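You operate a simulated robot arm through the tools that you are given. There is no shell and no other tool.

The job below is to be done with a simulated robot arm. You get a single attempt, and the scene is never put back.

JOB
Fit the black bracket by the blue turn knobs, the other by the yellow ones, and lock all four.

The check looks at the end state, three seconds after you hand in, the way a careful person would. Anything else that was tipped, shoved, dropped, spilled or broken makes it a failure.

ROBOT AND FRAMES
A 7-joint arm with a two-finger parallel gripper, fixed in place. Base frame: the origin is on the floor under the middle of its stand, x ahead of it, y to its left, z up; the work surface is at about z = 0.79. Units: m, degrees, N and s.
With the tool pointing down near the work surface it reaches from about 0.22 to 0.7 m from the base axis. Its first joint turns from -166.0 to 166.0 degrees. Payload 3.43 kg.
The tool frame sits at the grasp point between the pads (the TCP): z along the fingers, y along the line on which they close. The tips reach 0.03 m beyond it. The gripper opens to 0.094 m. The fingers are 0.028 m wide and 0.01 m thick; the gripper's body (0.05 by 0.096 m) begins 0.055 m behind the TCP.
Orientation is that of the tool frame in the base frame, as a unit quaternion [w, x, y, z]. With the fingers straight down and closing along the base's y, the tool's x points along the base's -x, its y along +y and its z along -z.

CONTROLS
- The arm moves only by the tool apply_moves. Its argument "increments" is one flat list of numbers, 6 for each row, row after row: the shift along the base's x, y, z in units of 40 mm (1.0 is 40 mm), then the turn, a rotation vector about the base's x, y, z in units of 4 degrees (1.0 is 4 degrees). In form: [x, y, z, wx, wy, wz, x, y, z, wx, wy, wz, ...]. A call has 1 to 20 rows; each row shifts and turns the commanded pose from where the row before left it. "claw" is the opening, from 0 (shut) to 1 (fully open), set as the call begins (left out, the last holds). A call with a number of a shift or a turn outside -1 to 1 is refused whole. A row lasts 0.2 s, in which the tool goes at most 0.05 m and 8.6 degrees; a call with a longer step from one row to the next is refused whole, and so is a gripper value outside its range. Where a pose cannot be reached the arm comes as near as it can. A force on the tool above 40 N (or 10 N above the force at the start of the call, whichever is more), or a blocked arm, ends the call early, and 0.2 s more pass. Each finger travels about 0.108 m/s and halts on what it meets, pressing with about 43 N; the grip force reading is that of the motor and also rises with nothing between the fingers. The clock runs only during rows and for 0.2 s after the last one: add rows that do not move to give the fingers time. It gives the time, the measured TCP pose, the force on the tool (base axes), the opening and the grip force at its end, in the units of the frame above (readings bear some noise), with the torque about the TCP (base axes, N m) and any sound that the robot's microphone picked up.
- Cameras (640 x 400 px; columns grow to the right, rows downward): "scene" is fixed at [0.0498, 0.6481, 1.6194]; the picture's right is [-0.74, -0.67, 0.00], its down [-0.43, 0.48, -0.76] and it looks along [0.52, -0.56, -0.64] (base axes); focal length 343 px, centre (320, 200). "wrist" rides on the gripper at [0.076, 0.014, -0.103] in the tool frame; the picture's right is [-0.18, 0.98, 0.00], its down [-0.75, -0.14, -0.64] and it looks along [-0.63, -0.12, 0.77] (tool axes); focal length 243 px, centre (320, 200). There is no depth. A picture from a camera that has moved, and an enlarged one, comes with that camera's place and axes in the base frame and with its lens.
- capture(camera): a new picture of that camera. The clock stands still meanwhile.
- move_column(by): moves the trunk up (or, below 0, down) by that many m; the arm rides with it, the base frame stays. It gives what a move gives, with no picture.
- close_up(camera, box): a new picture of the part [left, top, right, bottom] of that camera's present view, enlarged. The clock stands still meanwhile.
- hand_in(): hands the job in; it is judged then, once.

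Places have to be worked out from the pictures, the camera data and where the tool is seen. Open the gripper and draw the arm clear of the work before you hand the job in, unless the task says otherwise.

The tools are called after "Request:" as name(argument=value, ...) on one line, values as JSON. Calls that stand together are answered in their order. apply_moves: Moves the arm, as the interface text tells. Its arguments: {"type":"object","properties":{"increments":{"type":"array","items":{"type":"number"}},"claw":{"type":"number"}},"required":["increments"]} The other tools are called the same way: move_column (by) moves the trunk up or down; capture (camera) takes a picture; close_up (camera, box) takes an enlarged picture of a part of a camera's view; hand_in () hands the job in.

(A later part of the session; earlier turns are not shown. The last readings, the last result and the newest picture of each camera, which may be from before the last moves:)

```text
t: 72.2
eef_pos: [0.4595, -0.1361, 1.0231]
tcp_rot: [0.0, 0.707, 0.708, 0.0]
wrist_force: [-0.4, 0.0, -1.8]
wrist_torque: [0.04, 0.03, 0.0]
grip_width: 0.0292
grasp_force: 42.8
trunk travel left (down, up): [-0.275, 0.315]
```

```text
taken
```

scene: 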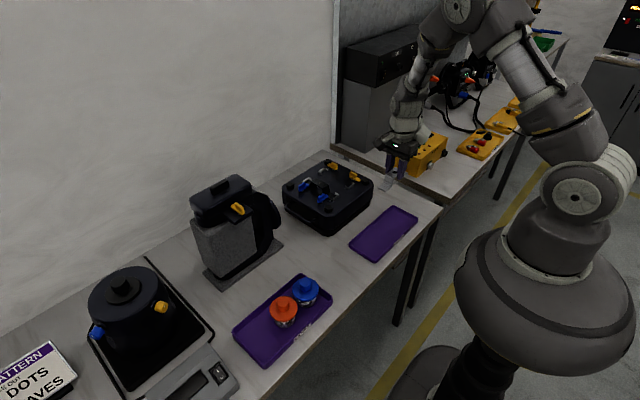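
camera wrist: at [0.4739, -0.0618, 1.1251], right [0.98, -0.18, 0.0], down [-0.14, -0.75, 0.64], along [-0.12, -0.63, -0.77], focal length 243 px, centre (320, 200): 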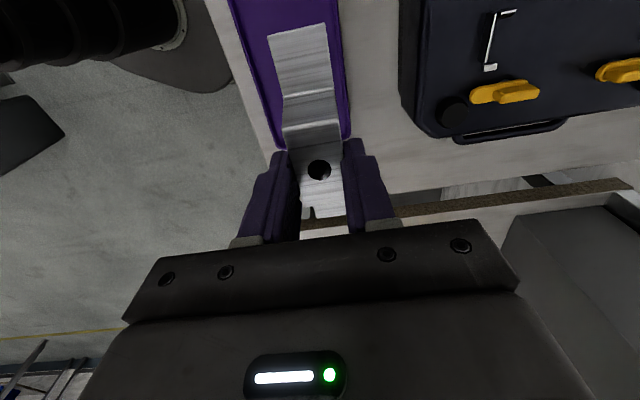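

Request:
close_up(camera="scene", box=[360, 100, 440, 210])

Request:
apply_moves(increments=[0.2606, 0.0269, 0, 0, 0, 1, 0.2606, 0.0269, 0, 0, 0, 1, 0.2606, 0.0269, 0, 0, 0, 1, 0.2606, 0.0269, 0, 0, 0, 1, 0.2606, 0.0269, 0, 0, 0, 1, 0.2606, 0.0269, 0, 0, 0, 1, 0.2606, 0.0269, 0, 0, 0, 1, 0.2606, 0.0269, 0, 0, 0, 1, 0.2606, 0.0269, 0, 0, 0, 1, 0.2606, 0.0269, 0, 0, 0, 1, 0.2606, 0.0269, 0, 0, 0, 1, 0.2606, 0.0269, 0, 0, 0, 1, 0.2606, 0.0269, 0, 0, 0, 1, 0.2606, 0.0269, 0, 0, 0, 1, 0.2606, 0.0269, 0, 0, 0, 1, 0.2606, 0.0269, 0, 0, 0, 1, 0.2606, 0.0269, 0, 0, 0, 1, 0.2606, 0.0269, 0, 0, 0, 1, 0.2606, 0.0269, 0, 0, 0, 1, 0.2606, 0.0269, 0, 0, 0, 1])

Request:
apply_moves(increments=[0, 0, 0, 0, 0, 1, 0, 0, 0, 0, 0, 1, 0, 0, 0, 0, 0, 0.5, 0, 0, 0, 0, 0, 0, 0, 0, 0, 0, 0, 0])

Request:
capture(camera="wrist")

Request:
close_up(camera="wrist", box=[220, 0, 420, 125])

Request:
close_up(camera="scene", box=[270, 100, 390, 220])

```text
3.64 times, centred on (400, 155) of scene
camera zoom: at [0.0498, 0.6481, 1.6194], right [-0.74, -0.67, 0.0], down [-0.43, 0.48, -0.76], along [0.52, -0.56, -0.64], focal length 1249 px, centre (29, 364)
```

zoom: 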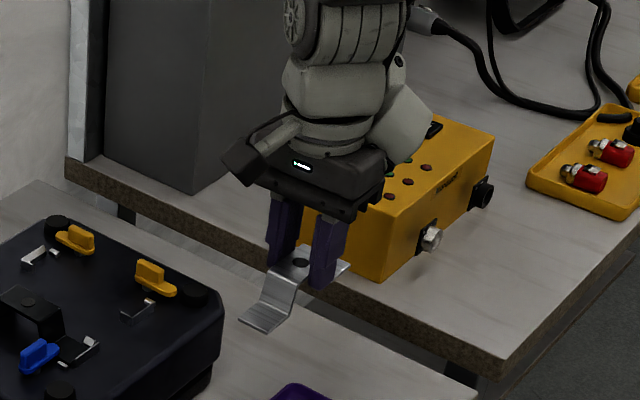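

```text
t: 76.4
eef_pos: [0.6685, -0.1148, 1.0227]
tcp_rot: [0.0, 0.086, 0.996, 0.0]
wrist_force: [0.2, -0.7, -0.7]
wrist_torque: [-0.01, 0.01, -0.01]
grip_width: 0.0292
grasp_force: 43.3
trunk travel left (down, up): [-0.275, 0.315]
```

```text
t: 77.6
eef_pos: [0.6664, -0.1146, 1.0224]
tcp_rot: [0.0, -0.001, 1.0, 0.0]
wrist_force: [-0.1, 0.7, -1.4]
wrist_torque: [0.01, 0.02, 0.0]
grip_width: 0.0293
grasp_force: 43.3
trunk travel left (down, up): [-0.275, 0.315]
```

```text
taken
camera wrist: at [0.5916, -0.1011, 1.1242], right [0.18, 0.98, 0.0], down [0.75, -0.14, 0.64], along [0.63, -0.12, -0.77], focal length 243 px, centre (320, 200)
```

wrist: 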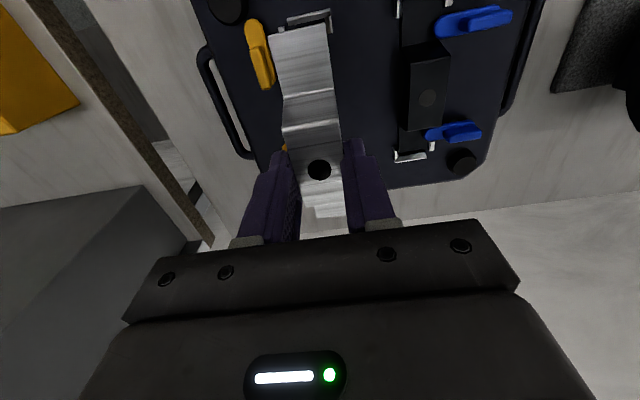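

```text
3.20 times, centred on (320, 62) of wrist
camera zoom: at [0.5916, -0.1011, 1.1242], right [0.18, 0.98, 0.0], down [0.75, -0.14, 0.64], along [0.63, -0.12, -0.77], focal length 776 px, centre (320, 640)
```

zoom: 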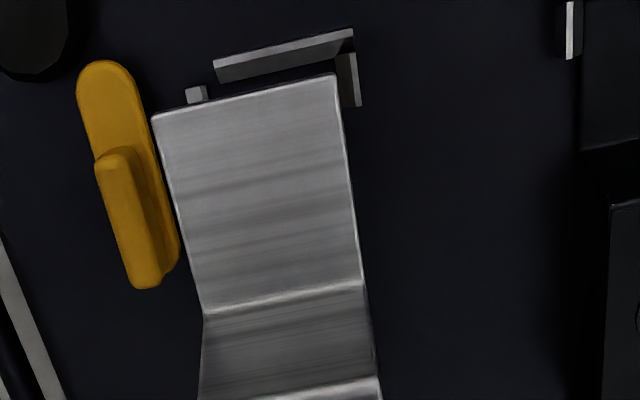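

```text
3.33 times, centred on (330, 160) of scene
camera zoom: at [0.0498, 0.6481, 1.6194], right [-0.74, -0.67, 0.0], down [-0.43, 0.48, -0.76], along [0.52, -0.56, -0.64], focal length 1145 px, centre (287, 333)
```

zoom: 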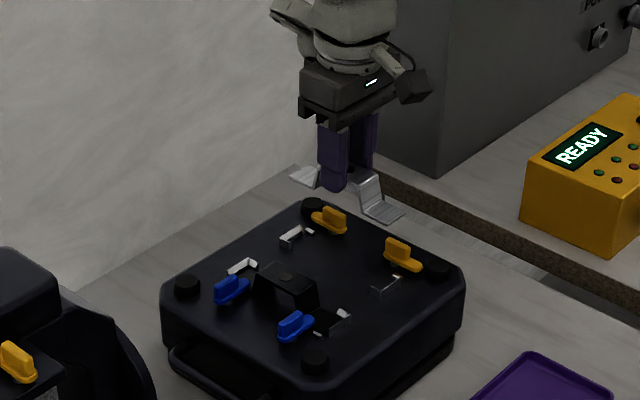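

The silver bracket's near end is at x≈0.6015, about 3.6 mm nearer than where the black one seated (0.605); y is centred (-0.115). I shift +3.6 mm in x, lower 60 mm and re-check.

Request:
apply_moves(increments=[0.09, 0, -0.4, 0, 0, 0, 0, 0, -0.4, 0, 0, 0, 0, 0, -0.4, 0, 0, 0, 0, 0, -0.3, 0, 0, 0, 0, 0, 0, 0, 0, 0, 0, 0, 0, 0, 0, 0])

Request:
close_up(camera="wrist", box=[230, 0, 400, 110])

Request:
close_up(camera="wrist", box=[260, 140, 420, 240])

Request:
close_up(camera="scene", box=[290, 120, 390, 210])

```text
t: 79.0
eef_pos: [0.6713, -0.1143, 0.9632]
tcp_rot: [0.0, 0.001, 1.0, 0.0]
wrist_force: [-0.1, 0.4, -1.0]
wrist_torque: [-0.01, 0.02, 0.05]
grip_width: 0.029
grasp_force: 43.4
trunk travel left (down, up): [-0.275, 0.315]
```

```text
3.64 times, centred on (315, 55) of wrist
camera zoom: at [0.5952, -0.1013, 1.0647], right [0.18, 0.98, 0.0], down [0.75, -0.14, 0.64], along [0.63, -0.12, -0.77], focal length 882 px, centre (338, 727)
```

zoom: 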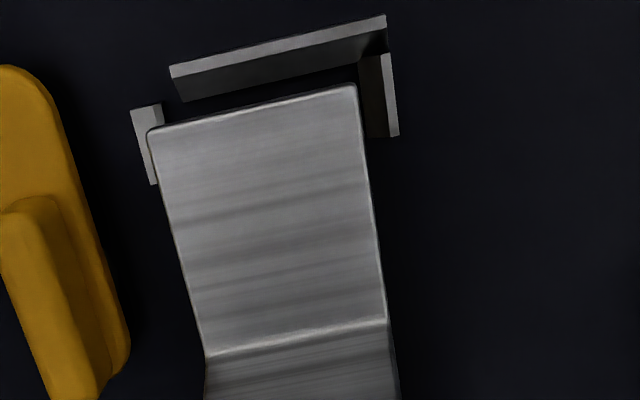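

```text
4.00 times, centred on (340, 190) of wrist
camera zoom: at [0.5952, -0.1013, 1.0647], right [0.18, 0.98, 0.0], down [0.75, -0.14, 0.64], along [0.63, -0.12, -0.77], focal length 970 px, centre (240, 240)
```

zoom: 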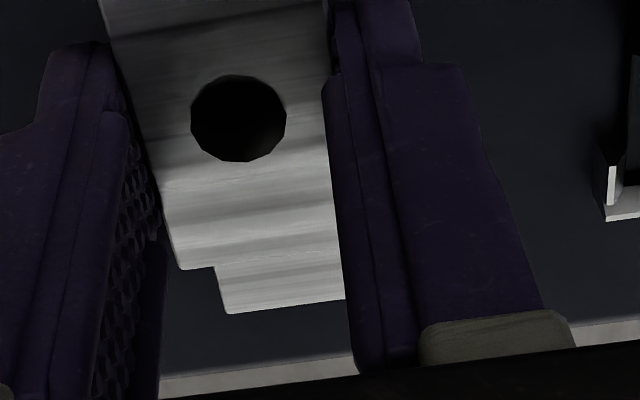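

```text
4.44 times, centred on (340, 165) of scene
camera zoom: at [0.0498, 0.6481, 1.6194], right [-0.74, -0.67, 0.0], down [-0.43, 0.48, -0.76], along [0.52, -0.56, -0.64], focal length 1526 px, centre (231, 356)
```

zoom: 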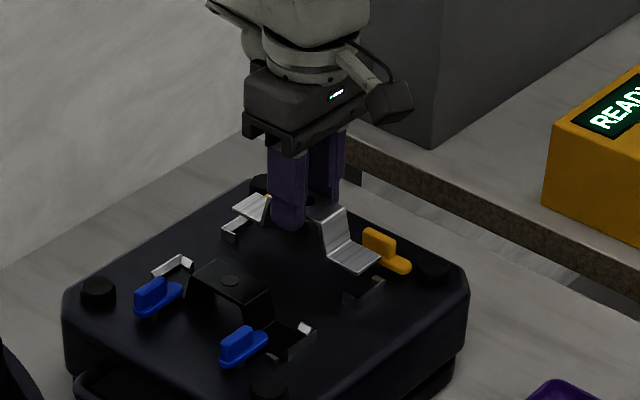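

Near end now at 0.605 and y centred within 0.5 mm. I lower 25 mm more, watching the forces.

Request:
apply_moves(increments=[0, -0.01, -0.15, 0, 0, 0, 0, 0, -0.15, 0, 0, 0, 0, 0, -0.15, 0, 0, 0, 0, 0, -0.1, 0, 0, 0, 0, 0, -0.075, 0, 0, 0, 0, 0, 0, 0, 0, 0])

Request:
close_up(camera="wrist", box=[230, 0, 400, 110])

Request:
close_up(camera="wrist", box=[260, 140, 420, 240])

```text
t: 80.4
eef_pos: [0.6713, -0.1134, 0.9369]
tcp_rot: [0.001, 0.001, 1.0, 0.001]
wrist_force: [0.1, 0.8, -1.1]
wrist_torque: [-0.03, -0.03, -0.01]
grip_width: 0.0291
grasp_force: 42.7
trunk travel left (down, up): [-0.275, 0.315]
```

```text
3.64 times, centred on (315, 55) of wrist
camera zoom: at [0.5946, -0.1018, 1.0394], right [0.18, 0.98, 0.0], down [0.75, -0.14, 0.64], along [0.63, -0.12, -0.77], focal length 882 px, centre (338, 727)
```

zoom: 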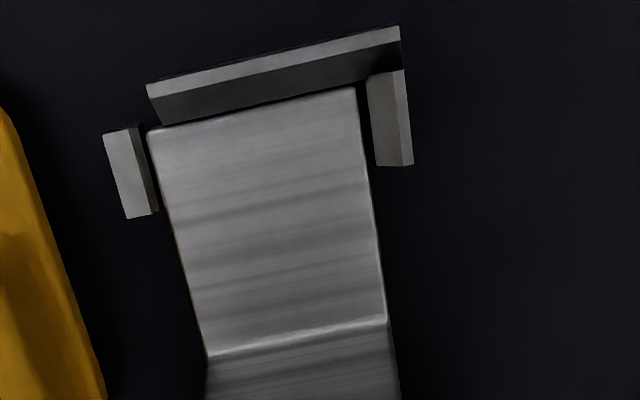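

```text
4.00 times, centred on (340, 190) of wrist
camera zoom: at [0.5946, -0.1018, 1.0394], right [0.18, 0.98, 0.0], down [0.75, -0.14, 0.64], along [0.63, -0.12, -0.77], focal length 970 px, centre (240, 240)
```

zoom: 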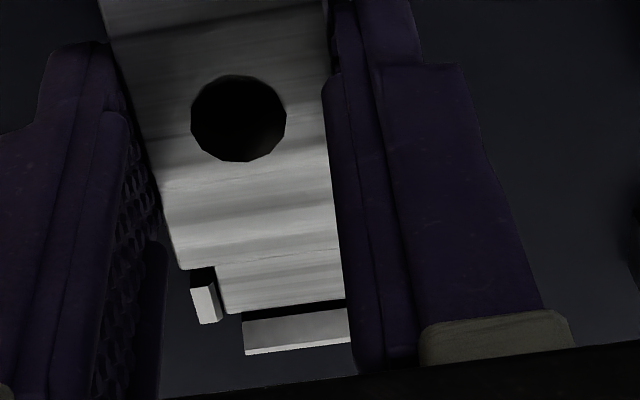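

No contact force and the foot is aligned in the guides. I lower in 1 mm steps until it touches down.

Request:
apply_moves(increments=[0, 0, -0.025, 0, 0, 0, 0, 0, -0.025, 0, 0, 0, 0, 0, 0, 0, 0, 0])

```text
t: 81.2
eef_pos: [0.671, -0.1153, 0.9353]
tcp_rot: [0.0, 0.0, 1.0, 0.0]
wrist_force: [-0.6, -0.6, -0.7]
wrist_torque: [0.0, 0.07, 0.01]
grip_width: 0.0293
grasp_force: 42.8
trunk travel left (down, up): [-0.275, 0.315]
```

Request:
apply_moves(increments=[0, 0, -0.025, 0, 0, 0, 0, 0, -0.025, 0, 0, 0, 0, 0, 0, 0, 0, 0])

```text
t: 82.0
eef_pos: [0.669, -0.115, 0.9357]
tcp_rot: [0.001, -0.001, 1.0, 0.0]
wrist_force: [3.1, -1.3, 15.6]
wrist_torque: [-0.02, 1.04, 0.04]
grip_width: 0.0291
grasp_force: 42.9
trunk travel left (down, up): [-0.275, 0.315]
```

Touchdown at the near foot (15.6 N), just as with the black one. I check, relieve 1 mm and release.

Request:
close_up(camera="scene", box=[310, 150, 375, 200])

Request:
apply_moves(increments=[0, 0, 0.025, 0, 0, 0, 0, 0, 0, 0, 0, 0])

Request:
apply_moves(increments=[0, 0, 0, 0, 0, 0, 0, 0, 0, 0, 0, 0, 0, 0, 0, 0, 0, 0], claw=0.5)

Request:
close_up(camera="wrist", box=[230, 0, 400, 110])

Request:
close_up(camera="wrist", box=[260, 140, 420, 240])

```text
8.00 times, centred on (342, 175) of scene
camera zoom: at [0.0498, 0.6481, 1.6194], right [-0.74, -0.67, 0.0], down [-0.43, 0.48, -0.76], along [0.52, -0.56, -0.64], focal length 2748 px, centre (140, 400)
```

zoom: 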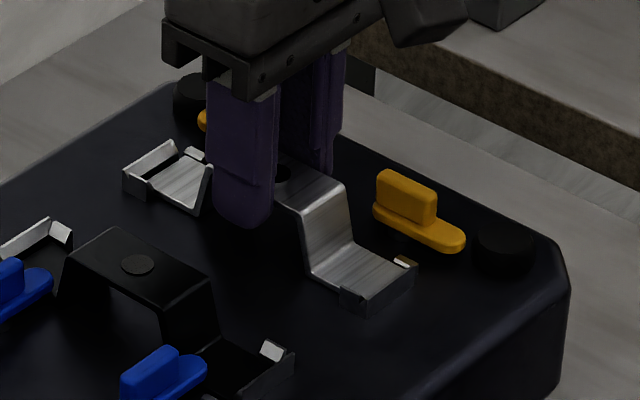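

```text
t: 82.6
eef_pos: [0.6703, -0.1144, 0.9355]
tcp_rot: [0.002, -0.001, 1.0, 0.0]
wrist_force: [4.6, -1.0, 15.2]
wrist_torque: [-0.02, 0.57, 0.04]
grip_width: 0.0291
grasp_force: 43.4
trunk travel left (down, up): [-0.275, 0.315]
```

```text
t: 83.4
eef_pos: [0.6704, -0.114, 0.9329]
tcp_rot: [0.001, -0.001, 1.0, 0.0]
wrist_force: [-0.9, 0.4, -0.8]
wrist_torque: [-0.02, -0.02, -0.02]
grip_width: 0.0471
grasp_force: 0.1
trunk travel left (down, up): [-0.275, 0.315]
```

```text
3.64 times, centred on (315, 55) of wrist
camera zoom: at [0.5945, -0.1016, 1.0363], right [0.18, 0.98, 0.0], down [0.75, -0.14, 0.64], along [0.63, -0.12, -0.77], focal length 882 px, centre (338, 727)
```

zoom: 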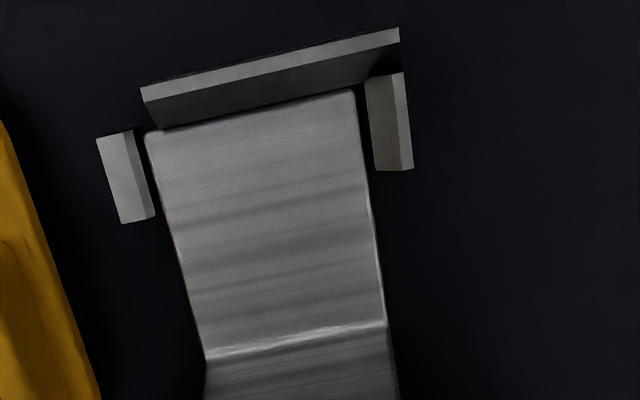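

```text
4.00 times, centred on (340, 190) of wrist
camera zoom: at [0.5945, -0.1016, 1.0363], right [0.18, 0.98, 0.0], down [0.75, -0.14, 0.64], along [0.63, -0.12, -0.77], focal length 970 px, centre (240, 240)
```

zoom: 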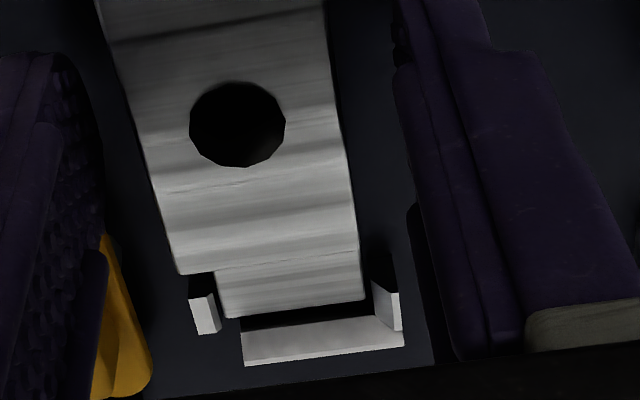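

Released and seated between the guides. I raise and inspect whether it lies flat.

Request:
apply_moves(increments=[0, 0, 0.3, 0, 0, 0, 0, 0, 0.5, 0, 0, 0, 0, 0, 0.8, 0, 0, 0, 0, 0, 0.8, 0, 0, 0, 0, 0, 0.4, 0, 0, 0, 0, 0, 0, 0, 0, 0])

Request:
close_up(camera="scene", box=[310, 150, 375, 200])

Request:
close_up(camera="wrist", box=[200, 0, 420, 180])

```text
t: 84.8
eef_pos: [0.6708, -0.1151, 1.0465]
tcp_rot: [0.0, 0.0, 1.0, 0.0]
wrist_force: [1.0, 0.1, 0.6]
wrist_torque: [0.01, -0.03, -0.01]
grip_width: 0.0471
grasp_force: 0.1
trunk travel left (down, up): [-0.275, 0.315]
```

```text
8.00 times, centred on (342, 175) of scene
camera zoom: at [0.0498, 0.6481, 1.6194], right [-0.74, -0.67, 0.0], down [-0.43, 0.48, -0.76], along [0.52, -0.56, -0.64], focal length 2748 px, centre (140, 400)
```

zoom: 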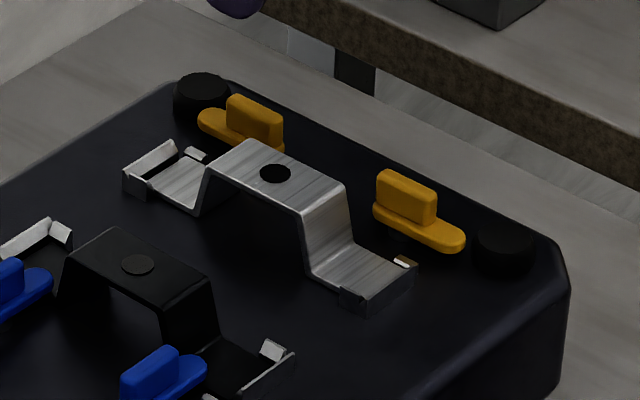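

```text
2.22 times, centred on (310, 90) of wrist
camera zoom: at [0.5946, -0.1016, 1.1483], right [0.18, 0.98, 0.0], down [0.75, -0.14, 0.64], along [0.63, -0.12, -0.77], focal length 539 px, centre (342, 444)
```

zoom: 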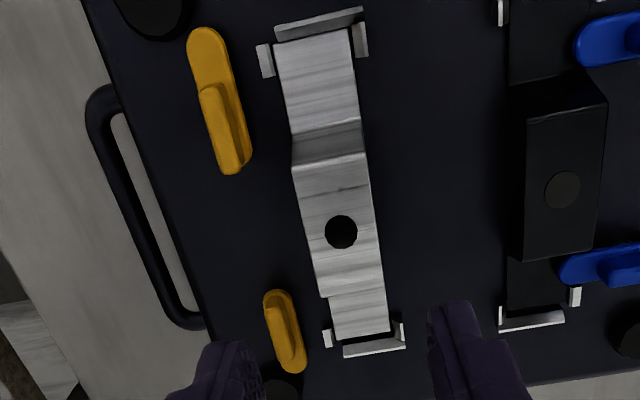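

Request:
close_up(camera="scene", box=[340, 172, 372, 192])

Request:
close_up(camera="scene", box=[320, 164, 352, 184])

Request:
close_up(camera="wrist", box=[285, 0, 355, 45])

Request:
close_up(camera="wrist", box=[310, 120, 390, 170])

```text
16.00 times, centred on (356, 182) of scene
camera zoom: at [0.0498, 0.6481, 1.6194], right [-0.74, -0.67, 0.0], down [-0.43, 0.48, -0.76], along [0.52, -0.56, -0.64], focal length 5495 px, centre (-256, 488)
```

zoom: 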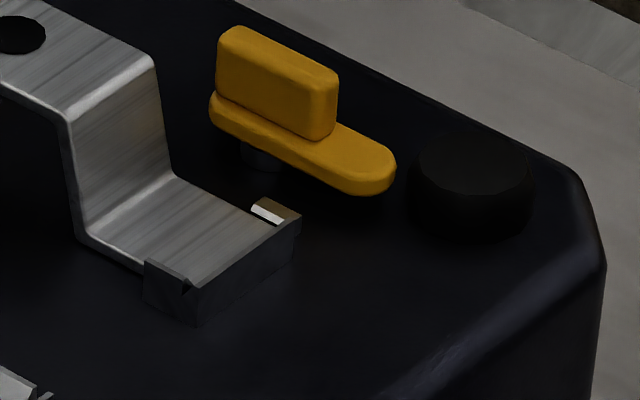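

```text
16.00 times, centred on (336, 174) of scene
camera zoom: at [0.0498, 0.6481, 1.6194], right [-0.74, -0.67, 0.0], down [-0.43, 0.48, -0.76], along [0.52, -0.56, -0.64], focal length 5495 px, centre (64, 616)
```

zoom: 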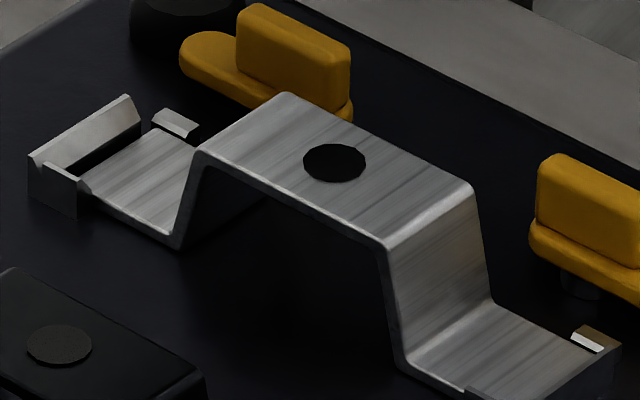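

```text
8.89 times, centred on (320, 22) of wrist
camera zoom: at [0.5946, -0.1016, 1.1483], right [0.18, 0.98, 0.0], down [0.75, -0.14, 0.64], along [0.63, -0.12, -0.77], focal length 2157 px, centre (320, 1778)
```

zoom: 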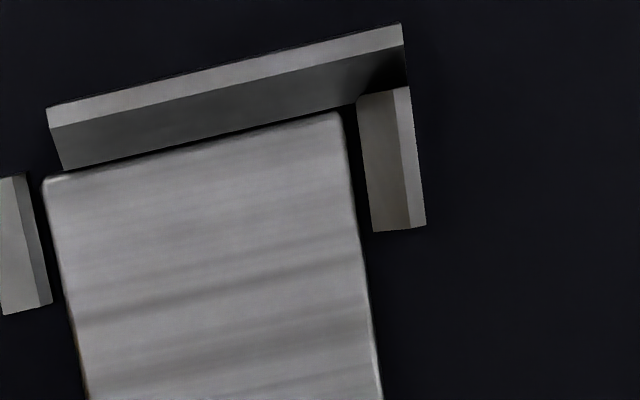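

```text
8.00 times, centred on (350, 145) of wrist
camera zoom: at [0.5946, -0.1016, 1.1483], right [0.18, 0.98, 0.0], down [0.75, -0.14, 0.64], along [0.63, -0.12, -0.77], focal length 1941 px, centre (80, 640)
```

zoom: 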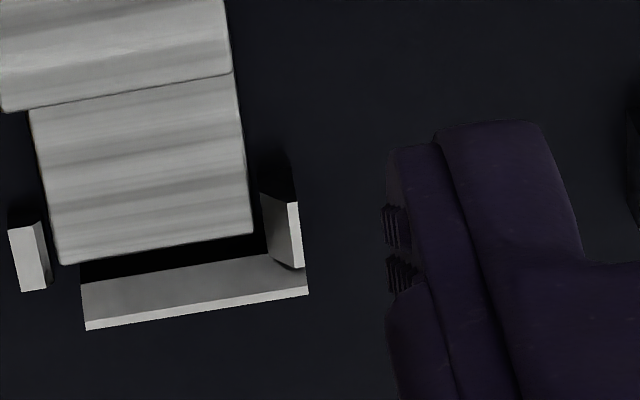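

Request:
close_up(camera="wrist", box=[410, 100, 490, 155])

Request:
close_up(camera="wrist", box=[415, 0, 485, 45])

Request:
close_up(camera="scene", box=[300, 174, 332, 194])

Request:
close_up(camera="scene", box=[320, 184, 352, 204])

```text
7.27 times, centred on (450, 128) of wrist
camera zoom: at [0.5946, -0.1016, 1.1483], right [0.18, 0.98, 0.0], down [0.75, -0.14, 0.64], along [0.63, -0.12, -0.77], focal length 1764 px, centre (-626, 727)
```

zoom: 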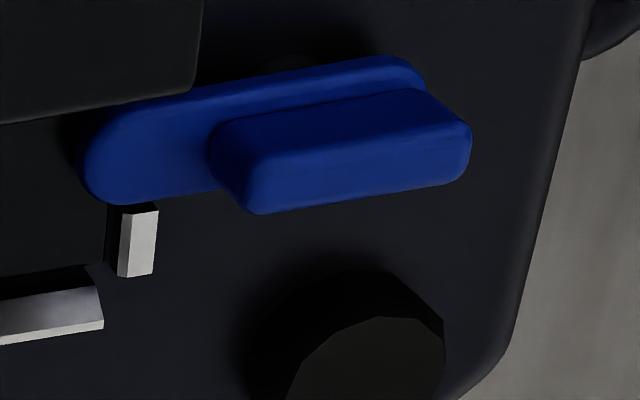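

```text
8.89 times, centred on (450, 22) of wrist
camera zoom: at [0.5946, -0.1016, 1.1483], right [0.18, 0.98, 0.0], down [0.75, -0.14, 0.64], along [0.63, -0.12, -0.77], focal length 2157 px, centre (-836, 1778)
```

zoom: 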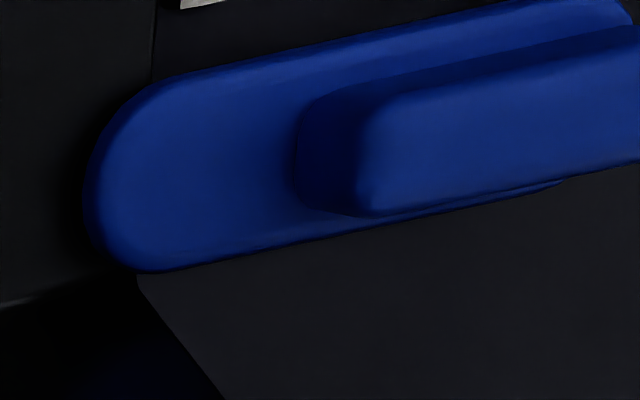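

```text
16.00 times, centred on (316, 184) of scene
camera zoom: at [0.0498, 0.6481, 1.6194], right [-0.74, -0.67, 0.0], down [-0.43, 0.48, -0.76], along [0.52, -0.56, -0.64], focal length 5495 px, centre (384, 456)
```

zoom: 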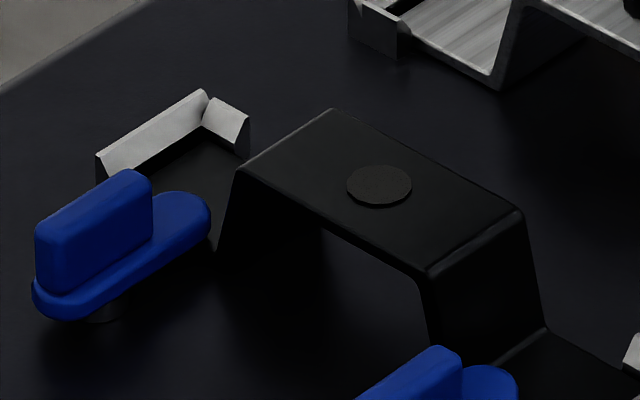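

```text
16.00 times, centred on (336, 194) of scene
camera zoom: at [0.0498, 0.6481, 1.6194], right [-0.74, -0.67, 0.0], down [-0.43, 0.48, -0.76], along [0.52, -0.56, -0.64], focal length 5495 px, centre (64, 296)
```

zoom: 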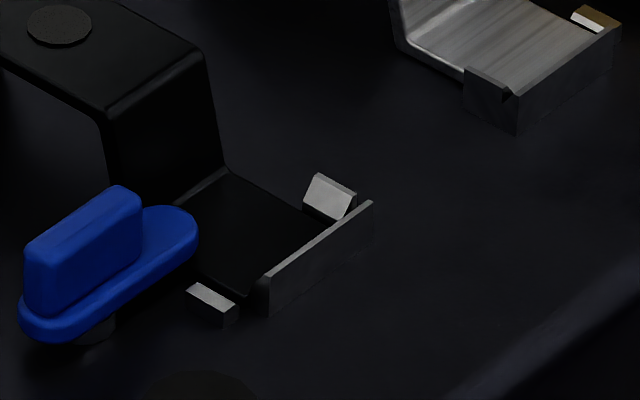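

High-zoom views show the silver bracket flat in its nest but with its near end only ~0.4 mm from the near guide and ~5.8 mm free at the far end. I re-grip it and slide it +2.5 mm in x so it sits centred.

Request:
apply_moves(increments=[0, 0, -0.7, 0, 0, 0, 0, 0, -0.7, 0, 0, 0, 0, 0, -0.7, 0, 0, 0, 0, 0, -0.4, 0, 0, 0, 0, 0, -0.24, 0, 0, 0, 0, 0, 0, 0, 0, 0])

Request:
apply_moves(increments=[0, 0, 0, 0, 0, 0, 0, 0, 0, 0, 0, 0, 0, 0, 0, 0, 0, 0], claw=0)

Request:
apply_moves(increments=[0.02, 0, 0, 0, 0, 0, 0.02, 0, 0, 0, 0, 0, 0.0225, 0, 0, 0, 0, 0, 0, 0, 0, 0, 0, 0])

Request:
close_up(camera="wrist", box=[230, 0, 400, 110])

Request:
close_up(camera="wrist", box=[260, 140, 420, 240])

```text
t: 86.2
eef_pos: [0.6716, -0.1144, 0.9365]
tcp_rot: [0.0, 0.0, 1.0, 0.0]
wrist_force: [0.5, 0.5, -0.6]
wrist_torque: [-0.01, -0.02, 0.0]
grip_width: 0.0469
grasp_force: 0.1
trunk travel left (down, up): [-0.275, 0.315]
```

```text
t: 87.0
eef_pos: [0.6703, -0.1155, 0.9363]
tcp_rot: [0.0, 0.0, 1.0, 0.0]
wrist_force: [0.1, 0.0, 0.2]
wrist_torque: [0.03, -0.01, -0.04]
grip_width: 0.0294
grasp_force: 43.5
trunk travel left (down, up): [-0.275, 0.315]
```

```text
t: 88.0
eef_pos: [0.6726, -0.1144, 0.9364]
tcp_rot: [0.0, -0.001, 1.0, 0.001]
wrist_force: [-1.3, 0.1, -0.3]
wrist_torque: [-0.02, 0.08, -0.09]
grip_width: 0.0292
grasp_force: 43.3
trunk travel left (down, up): [-0.275, 0.315]
```

```text
3.64 times, centred on (315, 55) of wrist
camera zoom: at [0.5971, -0.1016, 1.0392], right [0.18, 0.98, 0.0], down [0.75, -0.14, 0.64], along [0.63, -0.12, -0.77], focal length 882 px, centre (338, 727)
```

zoom: 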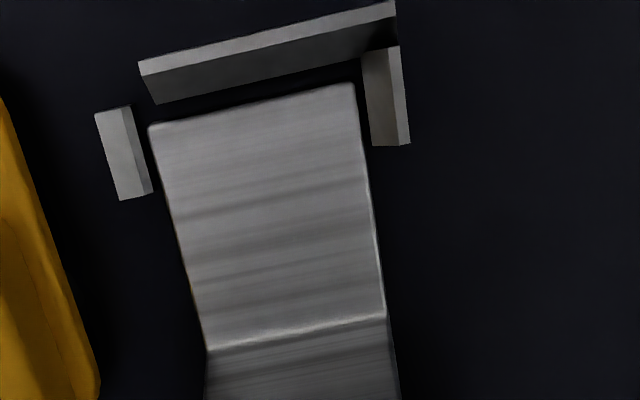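

```text
4.00 times, centred on (340, 190) of wrist
camera zoom: at [0.5971, -0.1016, 1.0392], right [0.18, 0.98, 0.0], down [0.75, -0.14, 0.64], along [0.63, -0.12, -0.77], focal length 970 px, centre (240, 240)
```

zoom: 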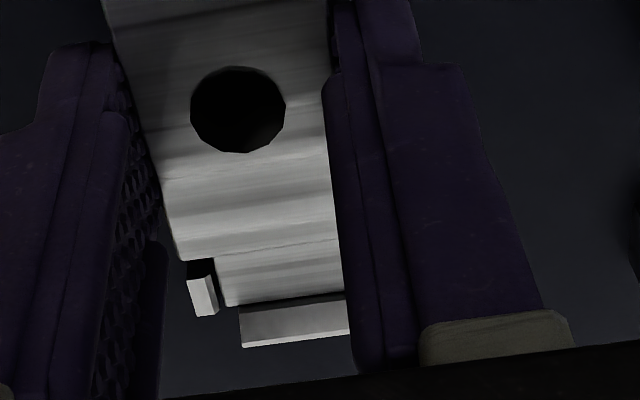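

The bracket now has ~2.6 mm near gap and a similar far gap. I release and rise.

Request:
apply_moves(increments=[0, 0, 0, 0, 0, 0, 0, 0, 0, 0, 0, 0, 0, 0, 0, 0, 0, 0], claw=0.5)

Request:
apply_moves(increments=[0, 0, 0.3, 0, 0, 0, 0, 0, 0.5, 0, 0, 0, 0, 0, 0.8, 0, 0, 0, 0, 0, 0.8, 0, 0, 0, 0, 0, 0.4, 0, 0, 0, 0, 0, 0, 0, 0, 0])

Request:
capture(camera="wrist")

Request:
close_up(camera="scene", box=[310, 150, 375, 200])

Request:
close_up(camera="wrist", box=[200, 0, 420, 180])

```text
t: 88.8
eef_pos: [0.6739, -0.1136, 0.9377]
tcp_rot: [0.0, -0.001, 1.0, 0.001]
wrist_force: [0.0, 0.0, -0.3]
wrist_torque: [0.0, 0.0, 0.0]
grip_width: 0.047
grasp_force: 0.0
trunk travel left (down, up): [-0.275, 0.315]
```

```text
t: 90.2
eef_pos: [0.6733, -0.1142, 1.0483]
tcp_rot: [0.0, 0.0, 1.0, 0.0]
wrist_force: [-0.4, -0.5, -0.3]
wrist_torque: [0.02, -0.03, -0.01]
grip_width: 0.047
grasp_force: 0.1
trunk travel left (down, up): [-0.275, 0.315]
```

```text
taken
camera wrist: at [0.5975, -0.101, 1.1516], right [0.18, 0.98, 0.0], down [0.75, -0.14, 0.64], along [0.63, -0.12, -0.77], focal length 243 px, centre (320, 200)
```

wrist: 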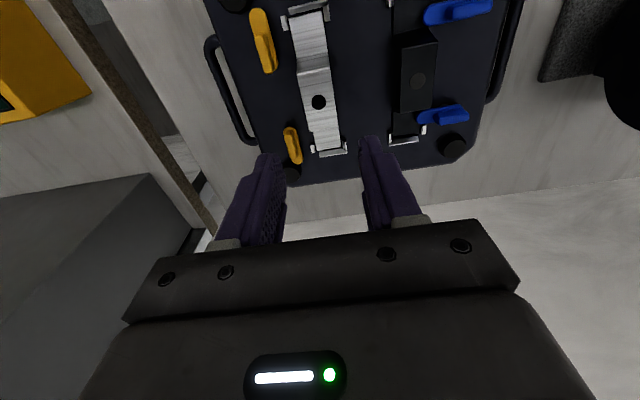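

```text
8.00 times, centred on (342, 175) of scene
camera zoom: at [0.0498, 0.6481, 1.6194], right [-0.74, -0.67, 0.0], down [-0.43, 0.48, -0.76], along [0.52, -0.56, -0.64], focal length 2748 px, centre (140, 400)
```

zoom: 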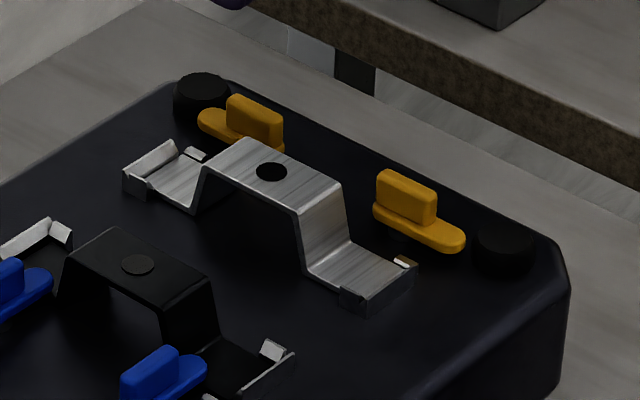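

```text
2.22 times, centred on (310, 90) of wrist
camera zoom: at [0.5975, -0.101, 1.1516], right [0.18, 0.98, 0.0], down [0.75, -0.14, 0.64], along [0.63, -0.12, -0.77], focal length 539 px, centre (342, 444)
```

zoom: 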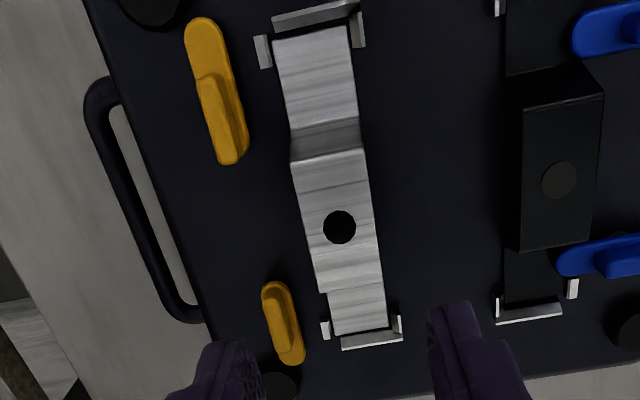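

The silver bracket is centred and flat. Next the near yellow knob (≈(0.625,-0.155)): I go above it with 28 mm opening.

Request:
apply_moves(increments=[-0.403, -0.338, -0.5, 0, 0, 0, -0.403, -0.338, -0.5, 0, 0, 0, -0.402, -0.339, -0.5, 0, 0, 0, 0, 0, 0, 0, 0, 0, 0, 0, 0, 0, 0, 0], claw=0.3)

Request:
close_up(camera="wrist", box=[240, 80, 400, 240])

Request:
close_up(camera="scene", box=[310, 130, 390, 200])

```text
t: 91.4
eef_pos: [0.6245, -0.1551, 0.9891]
tcp_rot: [0.0, -0.001, 1.0, 0.0]
wrist_force: [-0.6, -0.5, 0.2]
wrist_torque: [-0.01, -0.02, 0.02]
grip_width: 0.0282
grasp_force: 0.0
trunk travel left (down, up): [-0.275, 0.315]
```

```text
2.50 times, centred on (320, 160) of wrist
camera zoom: at [0.5493, -0.1413, 1.0911], right [0.18, 0.98, 0.0], down [0.75, -0.14, 0.64], along [0.63, -0.12, -0.77], focal length 606 px, centre (320, 300)
```

zoom: 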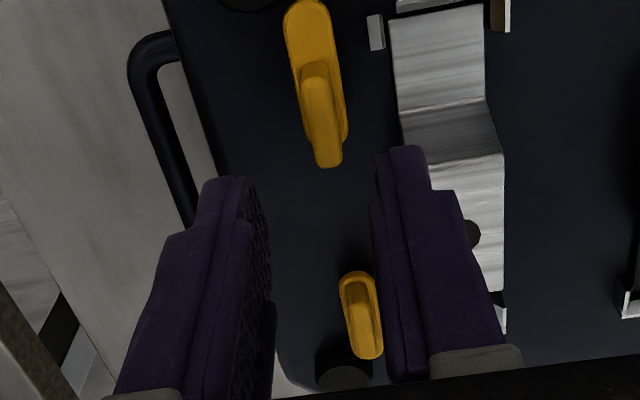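

```text
5.71 times, centred on (350, 165) of scene
camera zoom: at [0.0498, 0.6481, 1.6194], right [-0.74, -0.67, 0.0], down [-0.43, 0.48, -0.76], along [0.52, -0.56, -0.64], focal length 1962 px, centre (149, 400)
```

zoom: 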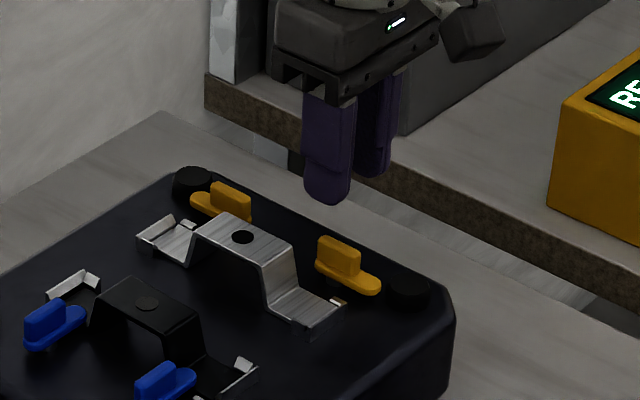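

Fin centred at (0.6254,-0.1547), right under the tool. I descend to z≈0.931, close, and turn -20° as a check.

Request:
apply_moves(increments=[0.02, 0, -0.5, 0, 0, 0, 0, 0, -0.5, 0, 0, 0, 0, 0, -0.3, 0, 0, 0, 0, 0, -0.15, 0, 0, 0, 0, 0, 0, 0, 0, 0])

Request:
close_up(camera="wrist", box=[240, 80, 400, 240])

Request:
apply_moves(increments=[0, 0, 0, 0, 0, 0, 0, 0, 0, 0, 0, 0, 0, 0, 0, 0, 0, 0], claw=0)

```text
t: 92.6
eef_pos: [0.6266, -0.1546, 0.9305]
tcp_rot: [0.001, 0.001, 1.0, 0.0]
wrist_force: [0.3, -0.5, -0.7]
wrist_torque: [-0.02, -0.03, -0.02]
grip_width: 0.0283
grasp_force: 0.1
trunk travel left (down, up): [-0.275, 0.315]
```

```text
2.50 times, centred on (320, 160) of wrist
camera zoom: at [0.5498, -0.1418, 1.033], right [0.18, 0.98, 0.0], down [0.75, -0.14, 0.64], along [0.63, -0.12, -0.77], focal length 606 px, centre (320, 300)
```

zoom: 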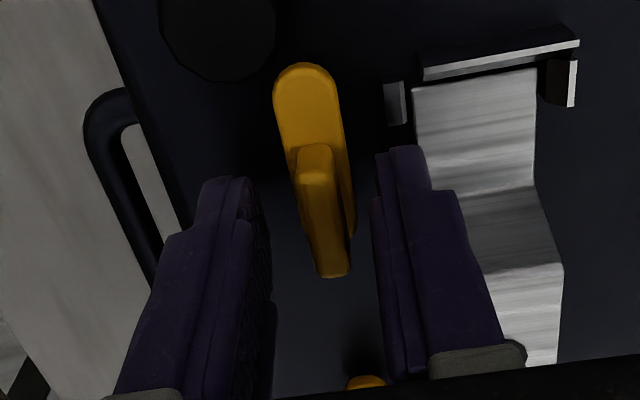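

```text
t: 93.4
eef_pos: [0.6258, -0.1544, 0.9291]
tcp_rot: [0.0, -0.001, 1.0, -0.001]
wrist_force: [-1.2, 4.6, -2.9]
wrist_torque: [0.11, -0.3, -0.05]
grip_width: 0.009
grasp_force: 42.7
trunk travel left (down, up): [-0.275, 0.315]
```

Gripped at 9 mm with little side load. I turn -20° and check, then go on.

Request:
apply_moves(increments=[0, 0, 0, 0, 0, -0.5, 0, 0, 0, 0, 0, -1, 0, 0, 0, 0, 0, -1, 0, 0, 0, 0, 0, -1, 0, 0, 0, 0, 0, -1, 0, 0, 0, 0, 0, -0.5, 0, 0, 0, 0, 0, 0])

Request:
close_up(camera="wrist", box=[240, 80, 400, 240])

```text
t: 95.0
eef_pos: [0.6258, -0.1537, 0.93]
tcp_rot: [-0.001, 0.173, 0.985, 0.0]
wrist_force: [1.0, 11.0, 3.2]
wrist_torque: [0.76, 1.26, -0.01]
grip_width: 0.0087
grasp_force: 42.6
trunk travel left (down, up): [-0.275, 0.315]
```

```text
2.50 times, centred on (320, 160) of wrist
camera zoom: at [0.5593, -0.1154, 1.0329], right [0.51, 0.86, 0.0], down [0.66, -0.39, 0.64], along [0.55, -0.33, -0.77], focal length 606 px, centre (320, 300)
```

zoom: 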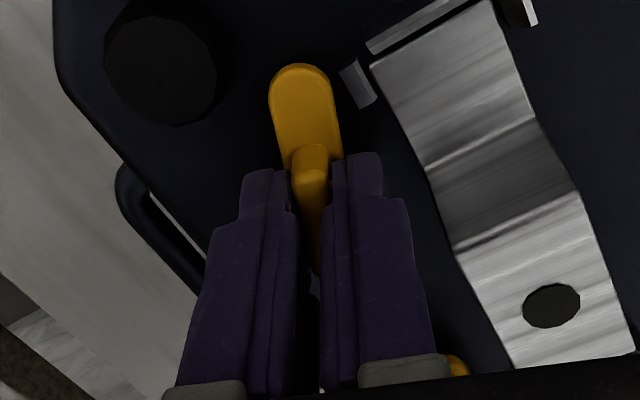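

It turns, though with an 11 N pull toward +y; I shift +1 mm in y to relieve this and continue turning in parts.

Request:
apply_moves(increments=[0, 0.025, 0, 0, 0, 0, 0, 0, 0, 0, 0, -1, 0, 0, 0, 0, 0, -1, 0, 0, 0, 0, 0, -1, 0, 0, 0, 0, 0, -1, 0, 0, 0, 0, 0, -1, 0, 0, 0, 0, 0, 0])

Request:
close_up(camera="wrist", box=[240, 80, 400, 240])

Request:
close_up(camera="scene", box=[320, 140, 390, 200])

```text
t: 96.6
eef_pos: [0.6261, -0.1532, 0.9303]
tcp_rot: [-0.001, 0.342, 0.94, 0.0]
wrist_force: [0.9, 7.7, 1.3]
wrist_torque: [0.13, -0.14, -0.01]
grip_width: 0.009
grasp_force: 42.4
trunk travel left (down, up): [-0.275, 0.315]
```

```text
2.50 times, centred on (320, 160) of wrist
camera zoom: at [0.5768, -0.0948, 1.0329], right [0.77, 0.63, 0.0], down [0.49, -0.59, 0.64], along [0.41, -0.5, -0.77], focal length 606 px, centre (320, 300)
```

zoom: 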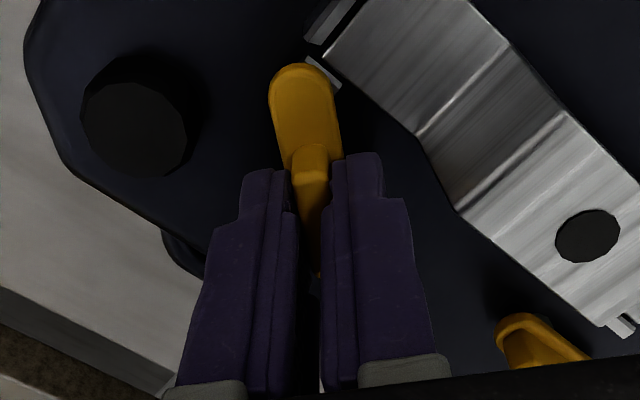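

```text
6.67 times, centred on (355, 170) of scene
camera zoom: at [0.0498, 0.6481, 1.6194], right [-0.74, -0.67, 0.0], down [-0.43, 0.48, -0.76], along [0.52, -0.56, -0.64], focal length 2290 px, centre (87, 400)
```

zoom: 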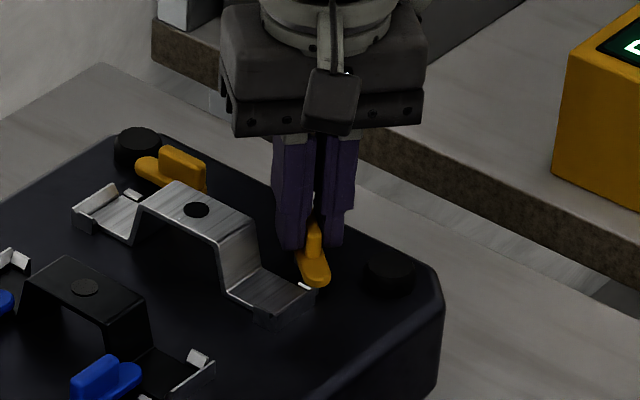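

At 40° all is well and the bracket is undisturbed. I continue to -90°.

Request:
apply_moves(increments=[0, 0.015, 0, 0, 0, -1, 0, 0, 0, 0, 0, -1, 0, 0, 0, 0, 0, -1, 0, 0, 0, 0, 0, -1, 0, 0, 0, 0, 0, -1, 0, 0, 0, 0, 0, -1, 0, 0, 0, 0, 0, -1, 0, 0, 0, 0, 0, 0])

Request:
apply_moves(increments=[0, 0, 0, 0, 0, -1, 0, 0, 0, 0, 0, -1, 0, 0, 0, 0, 0, -1, 0, 0, 0, 0, 0, -1, 0, 0, 0, 0, 0, -1, 0, 0, 0, 0, 0, -0.5, 0, 0, 0, 0, 0, 0])

Request:
close_up(camera="wrist", box=[240, 80, 400, 240])

```text
t: 98.4
eef_pos: [0.6262, -0.1528, 0.9299]
tcp_rot: [0.001, 0.56, 0.829, 0.0]
wrist_force: [6.1, 3.2, 3.5]
wrist_torque: [-0.3, -0.28, -0.02]
grip_width: 0.009
grasp_force: 43.5
trunk travel left (down, up): [-0.275, 0.315]
```

```text
t: 100.0
eef_pos: [0.6272, -0.1529, 0.9301]
tcp_rot: [0.0, 0.707, 0.707, 0.001]
wrist_force: [10.8, 0.6, 6.0]
wrist_torque: [-0.59, -0.17, 0.01]
grip_width: 0.009
grasp_force: 43.0
trunk travel left (down, up): [-0.275, 0.315]
```

```text
2.50 times, centred on (320, 160) of wrist
camera zoom: at [0.6406, -0.0784, 1.0329], right [0.98, -0.18, 0.0], down [-0.14, -0.75, 0.64], along [-0.12, -0.63, -0.77], focal length 606 px, centre (320, 300)
```

zoom: 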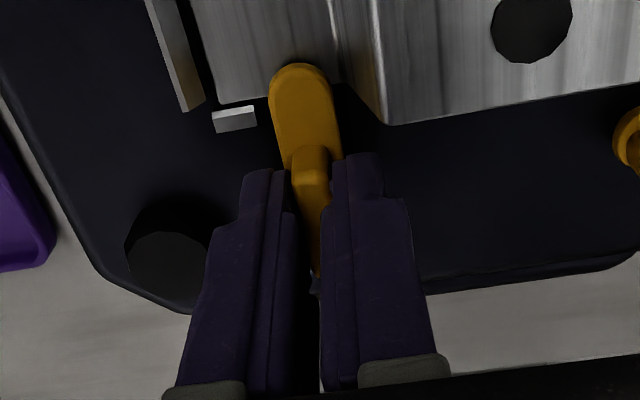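

The tab now lies over the silver foot. I release and rise.

Request:
apply_moves(increments=[0, 0, 0, 0, 0, 0, 0, 0, 0, 0, 0, 0], claw=0.3)

Request:
apply_moves(increments=[0, 0, 0.4, 0, 0, 0, 0, 0, 0.8, 0, 0, 0, 0, 0, 0.8, 0, 0, 0, 0, 0, 0.8, 0, 0, 0, 0, 0, 0, 0, 0, 0])

Request:
close_up(camera="scene", box=[310, 145, 380, 200])

Request:
capture(camera="wrist")

```text
t: 100.6
eef_pos: [0.6248, -0.1532, 0.9299]
tcp_rot: [-0.001, 0.707, 0.707, -0.001]
wrist_force: [0.4, 0.4, 0.1]
wrist_torque: [0.01, 0.02, 0.01]
grip_width: 0.0284
grasp_force: 0.1
trunk travel left (down, up): [-0.275, 0.315]
```

```text
t: 101.8
eef_pos: [0.6251, -0.1529, 1.0424]
tcp_rot: [0.0, 0.707, 0.707, 0.0]
wrist_force: [0.5, -0.9, -0.5]
wrist_torque: [0.0, 0.02, -0.01]
grip_width: 0.0283
grasp_force: 0.2
trunk travel left (down, up): [-0.275, 0.315]
```

```text
7.27 times, centred on (345, 172) of scene
camera zoom: at [0.0498, 0.6481, 1.6194], right [-0.74, -0.67, 0.0], down [-0.43, 0.48, -0.76], along [0.52, -0.56, -0.64], focal length 2498 px, centre (138, 400)
```

zoom: 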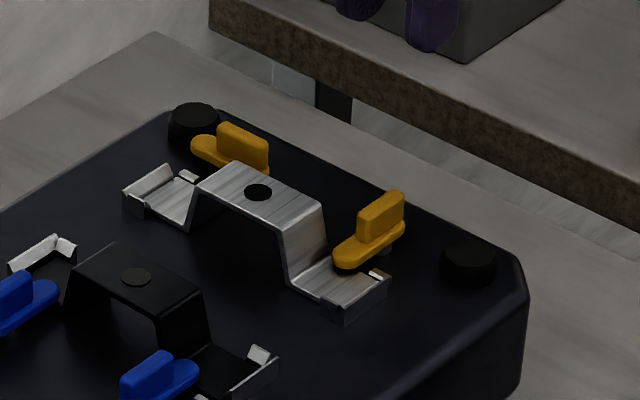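

```text
taken
camera wrist: at [0.6402, -0.0786, 1.1446], right [0.98, -0.18, 0.0], down [-0.14, -0.75, 0.64], along [-0.12, -0.63, -0.77], focal length 243 px, centre (320, 200)
```

wrist: 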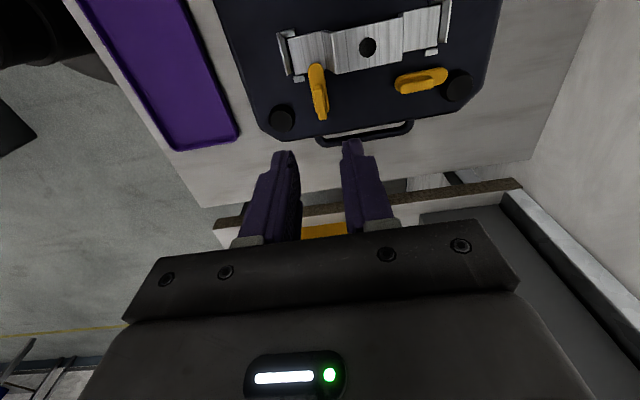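

The near yellow knob is locked. I move above the far yellow knob (≈(0.713,-0.155)) while turning the wrist back to 0°.

Request:
apply_moves(increments=[0.11, -0.002, 0, 0, 0, 1, 0.11, -0.002, 0, 0, 0, 1, 0.11, -0.002, 0, 0, 0, 1, 0.11, -0.002, 0, 0, 0, 1, 0.11, -0.002, 0, 0, 0, 1, 0.11, -0.002, 0, 0, 0, 1, 0.11, -0.002, 0, 0, 0, 1, 0.11, -0.002, 0, 0, 0, 1, 0.11, -0.002, 0, 0, 0, 1, 0.11, -0.002, 0, 0, 0, 1, 0.11, -0.002, 0, 0, 0, 1, 0.11, -0.002, 0, 0, 0, 1, 0.11, -0.002, 0, 0, 0, 1, 0.11, -0.002, 0, 0, 0, 1, 0.11, -0.002, 0, 0, 0, 1, 0.11, -0.002, 0, 0, 0, 1, 0.11, -0.002, 0, 0, 0, 1, 0.11, -0.002, 0, 0, 0, 1, 0.11, -0.002, 0, 0, 0, 1, 0.11, -0.002, 0, 0, 0, 1])

Request:
apply_moves(increments=[0, 0, -0.3, 0, 0, 1, 0, 0, -0.5, 0, 0, 1, 0, 0, -0.5, 0, 0, 0.5, 0, 0, 0, 0, 0, 0, 0, 0, 0, 0, 0, 0])

Request:
capture(camera="wrist")

Request:
close_up(camera="wrist", box=[240, 80, 400, 240])

Request:
close_up(camera="scene", box=[300, 120, 390, 200])

```text
t: 106.0
eef_pos: [0.7142, -0.1553, 1.042]
tcp_rot: [0.0, 0.086, 0.996, 0.0]
wrist_force: [-0.8, 0.6, 0.3]
wrist_torque: [0.01, 0.0, 0.03]
grip_width: 0.0285
grasp_force: 0.0
trunk travel left (down, up): [-0.275, 0.315]
```

```text
t: 107.2
eef_pos: [0.7123, -0.1561, 0.9908]
tcp_rot: [0.001, 0.0, 1.0, 0.0]
wrist_force: [-0.6, -0.5, -0.9]
wrist_torque: [-0.03, -0.01, -0.01]
grip_width: 0.0281
grasp_force: 0.1
trunk travel left (down, up): [-0.275, 0.315]
```

```text
taken
camera wrist: at [0.6374, -0.1431, 1.093], right [0.18, 0.98, 0.0], down [0.75, -0.14, 0.64], along [0.63, -0.12, -0.77], focal length 243 px, centre (320, 200)
```

wrist: 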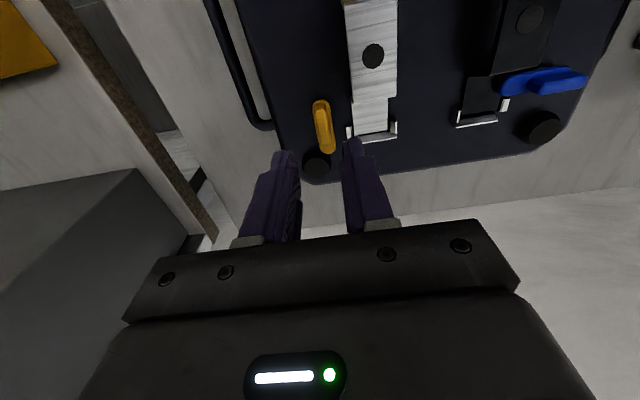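

```text
2.50 times, centred on (320, 160) of wrist
camera zoom: at [0.6374, -0.1431, 1.093], right [0.18, 0.98, 0.0], down [0.75, -0.14, 0.64], along [0.63, -0.12, -0.77], focal length 606 px, centre (320, 300)
```

zoom: 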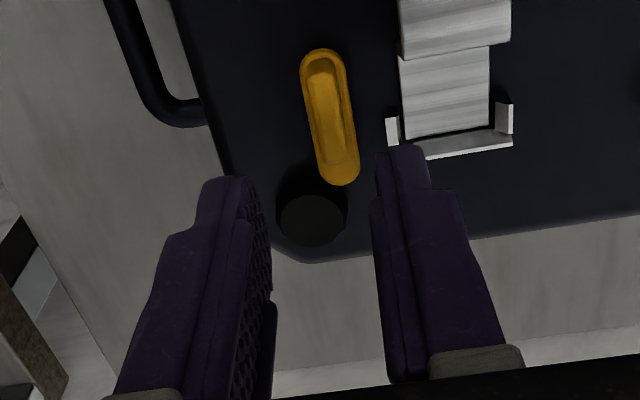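

```text
5.00 times, centred on (345, 160) of scene
camera zoom: at [0.0498, 0.6481, 1.6194], right [-0.74, -0.67, 0.0], down [-0.43, 0.48, -0.76], along [0.52, -0.56, -0.64], focal length 1717 px, centre (195, 400)
```

zoom: 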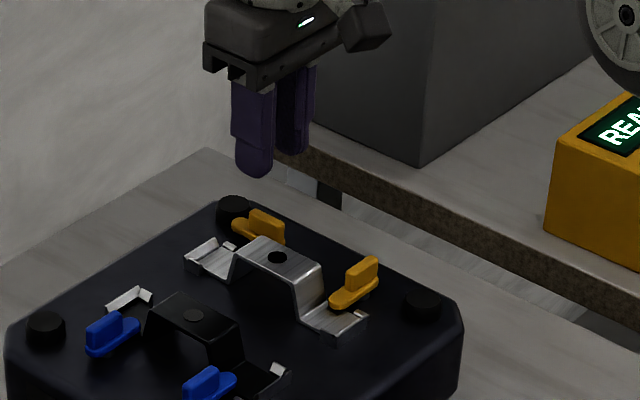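

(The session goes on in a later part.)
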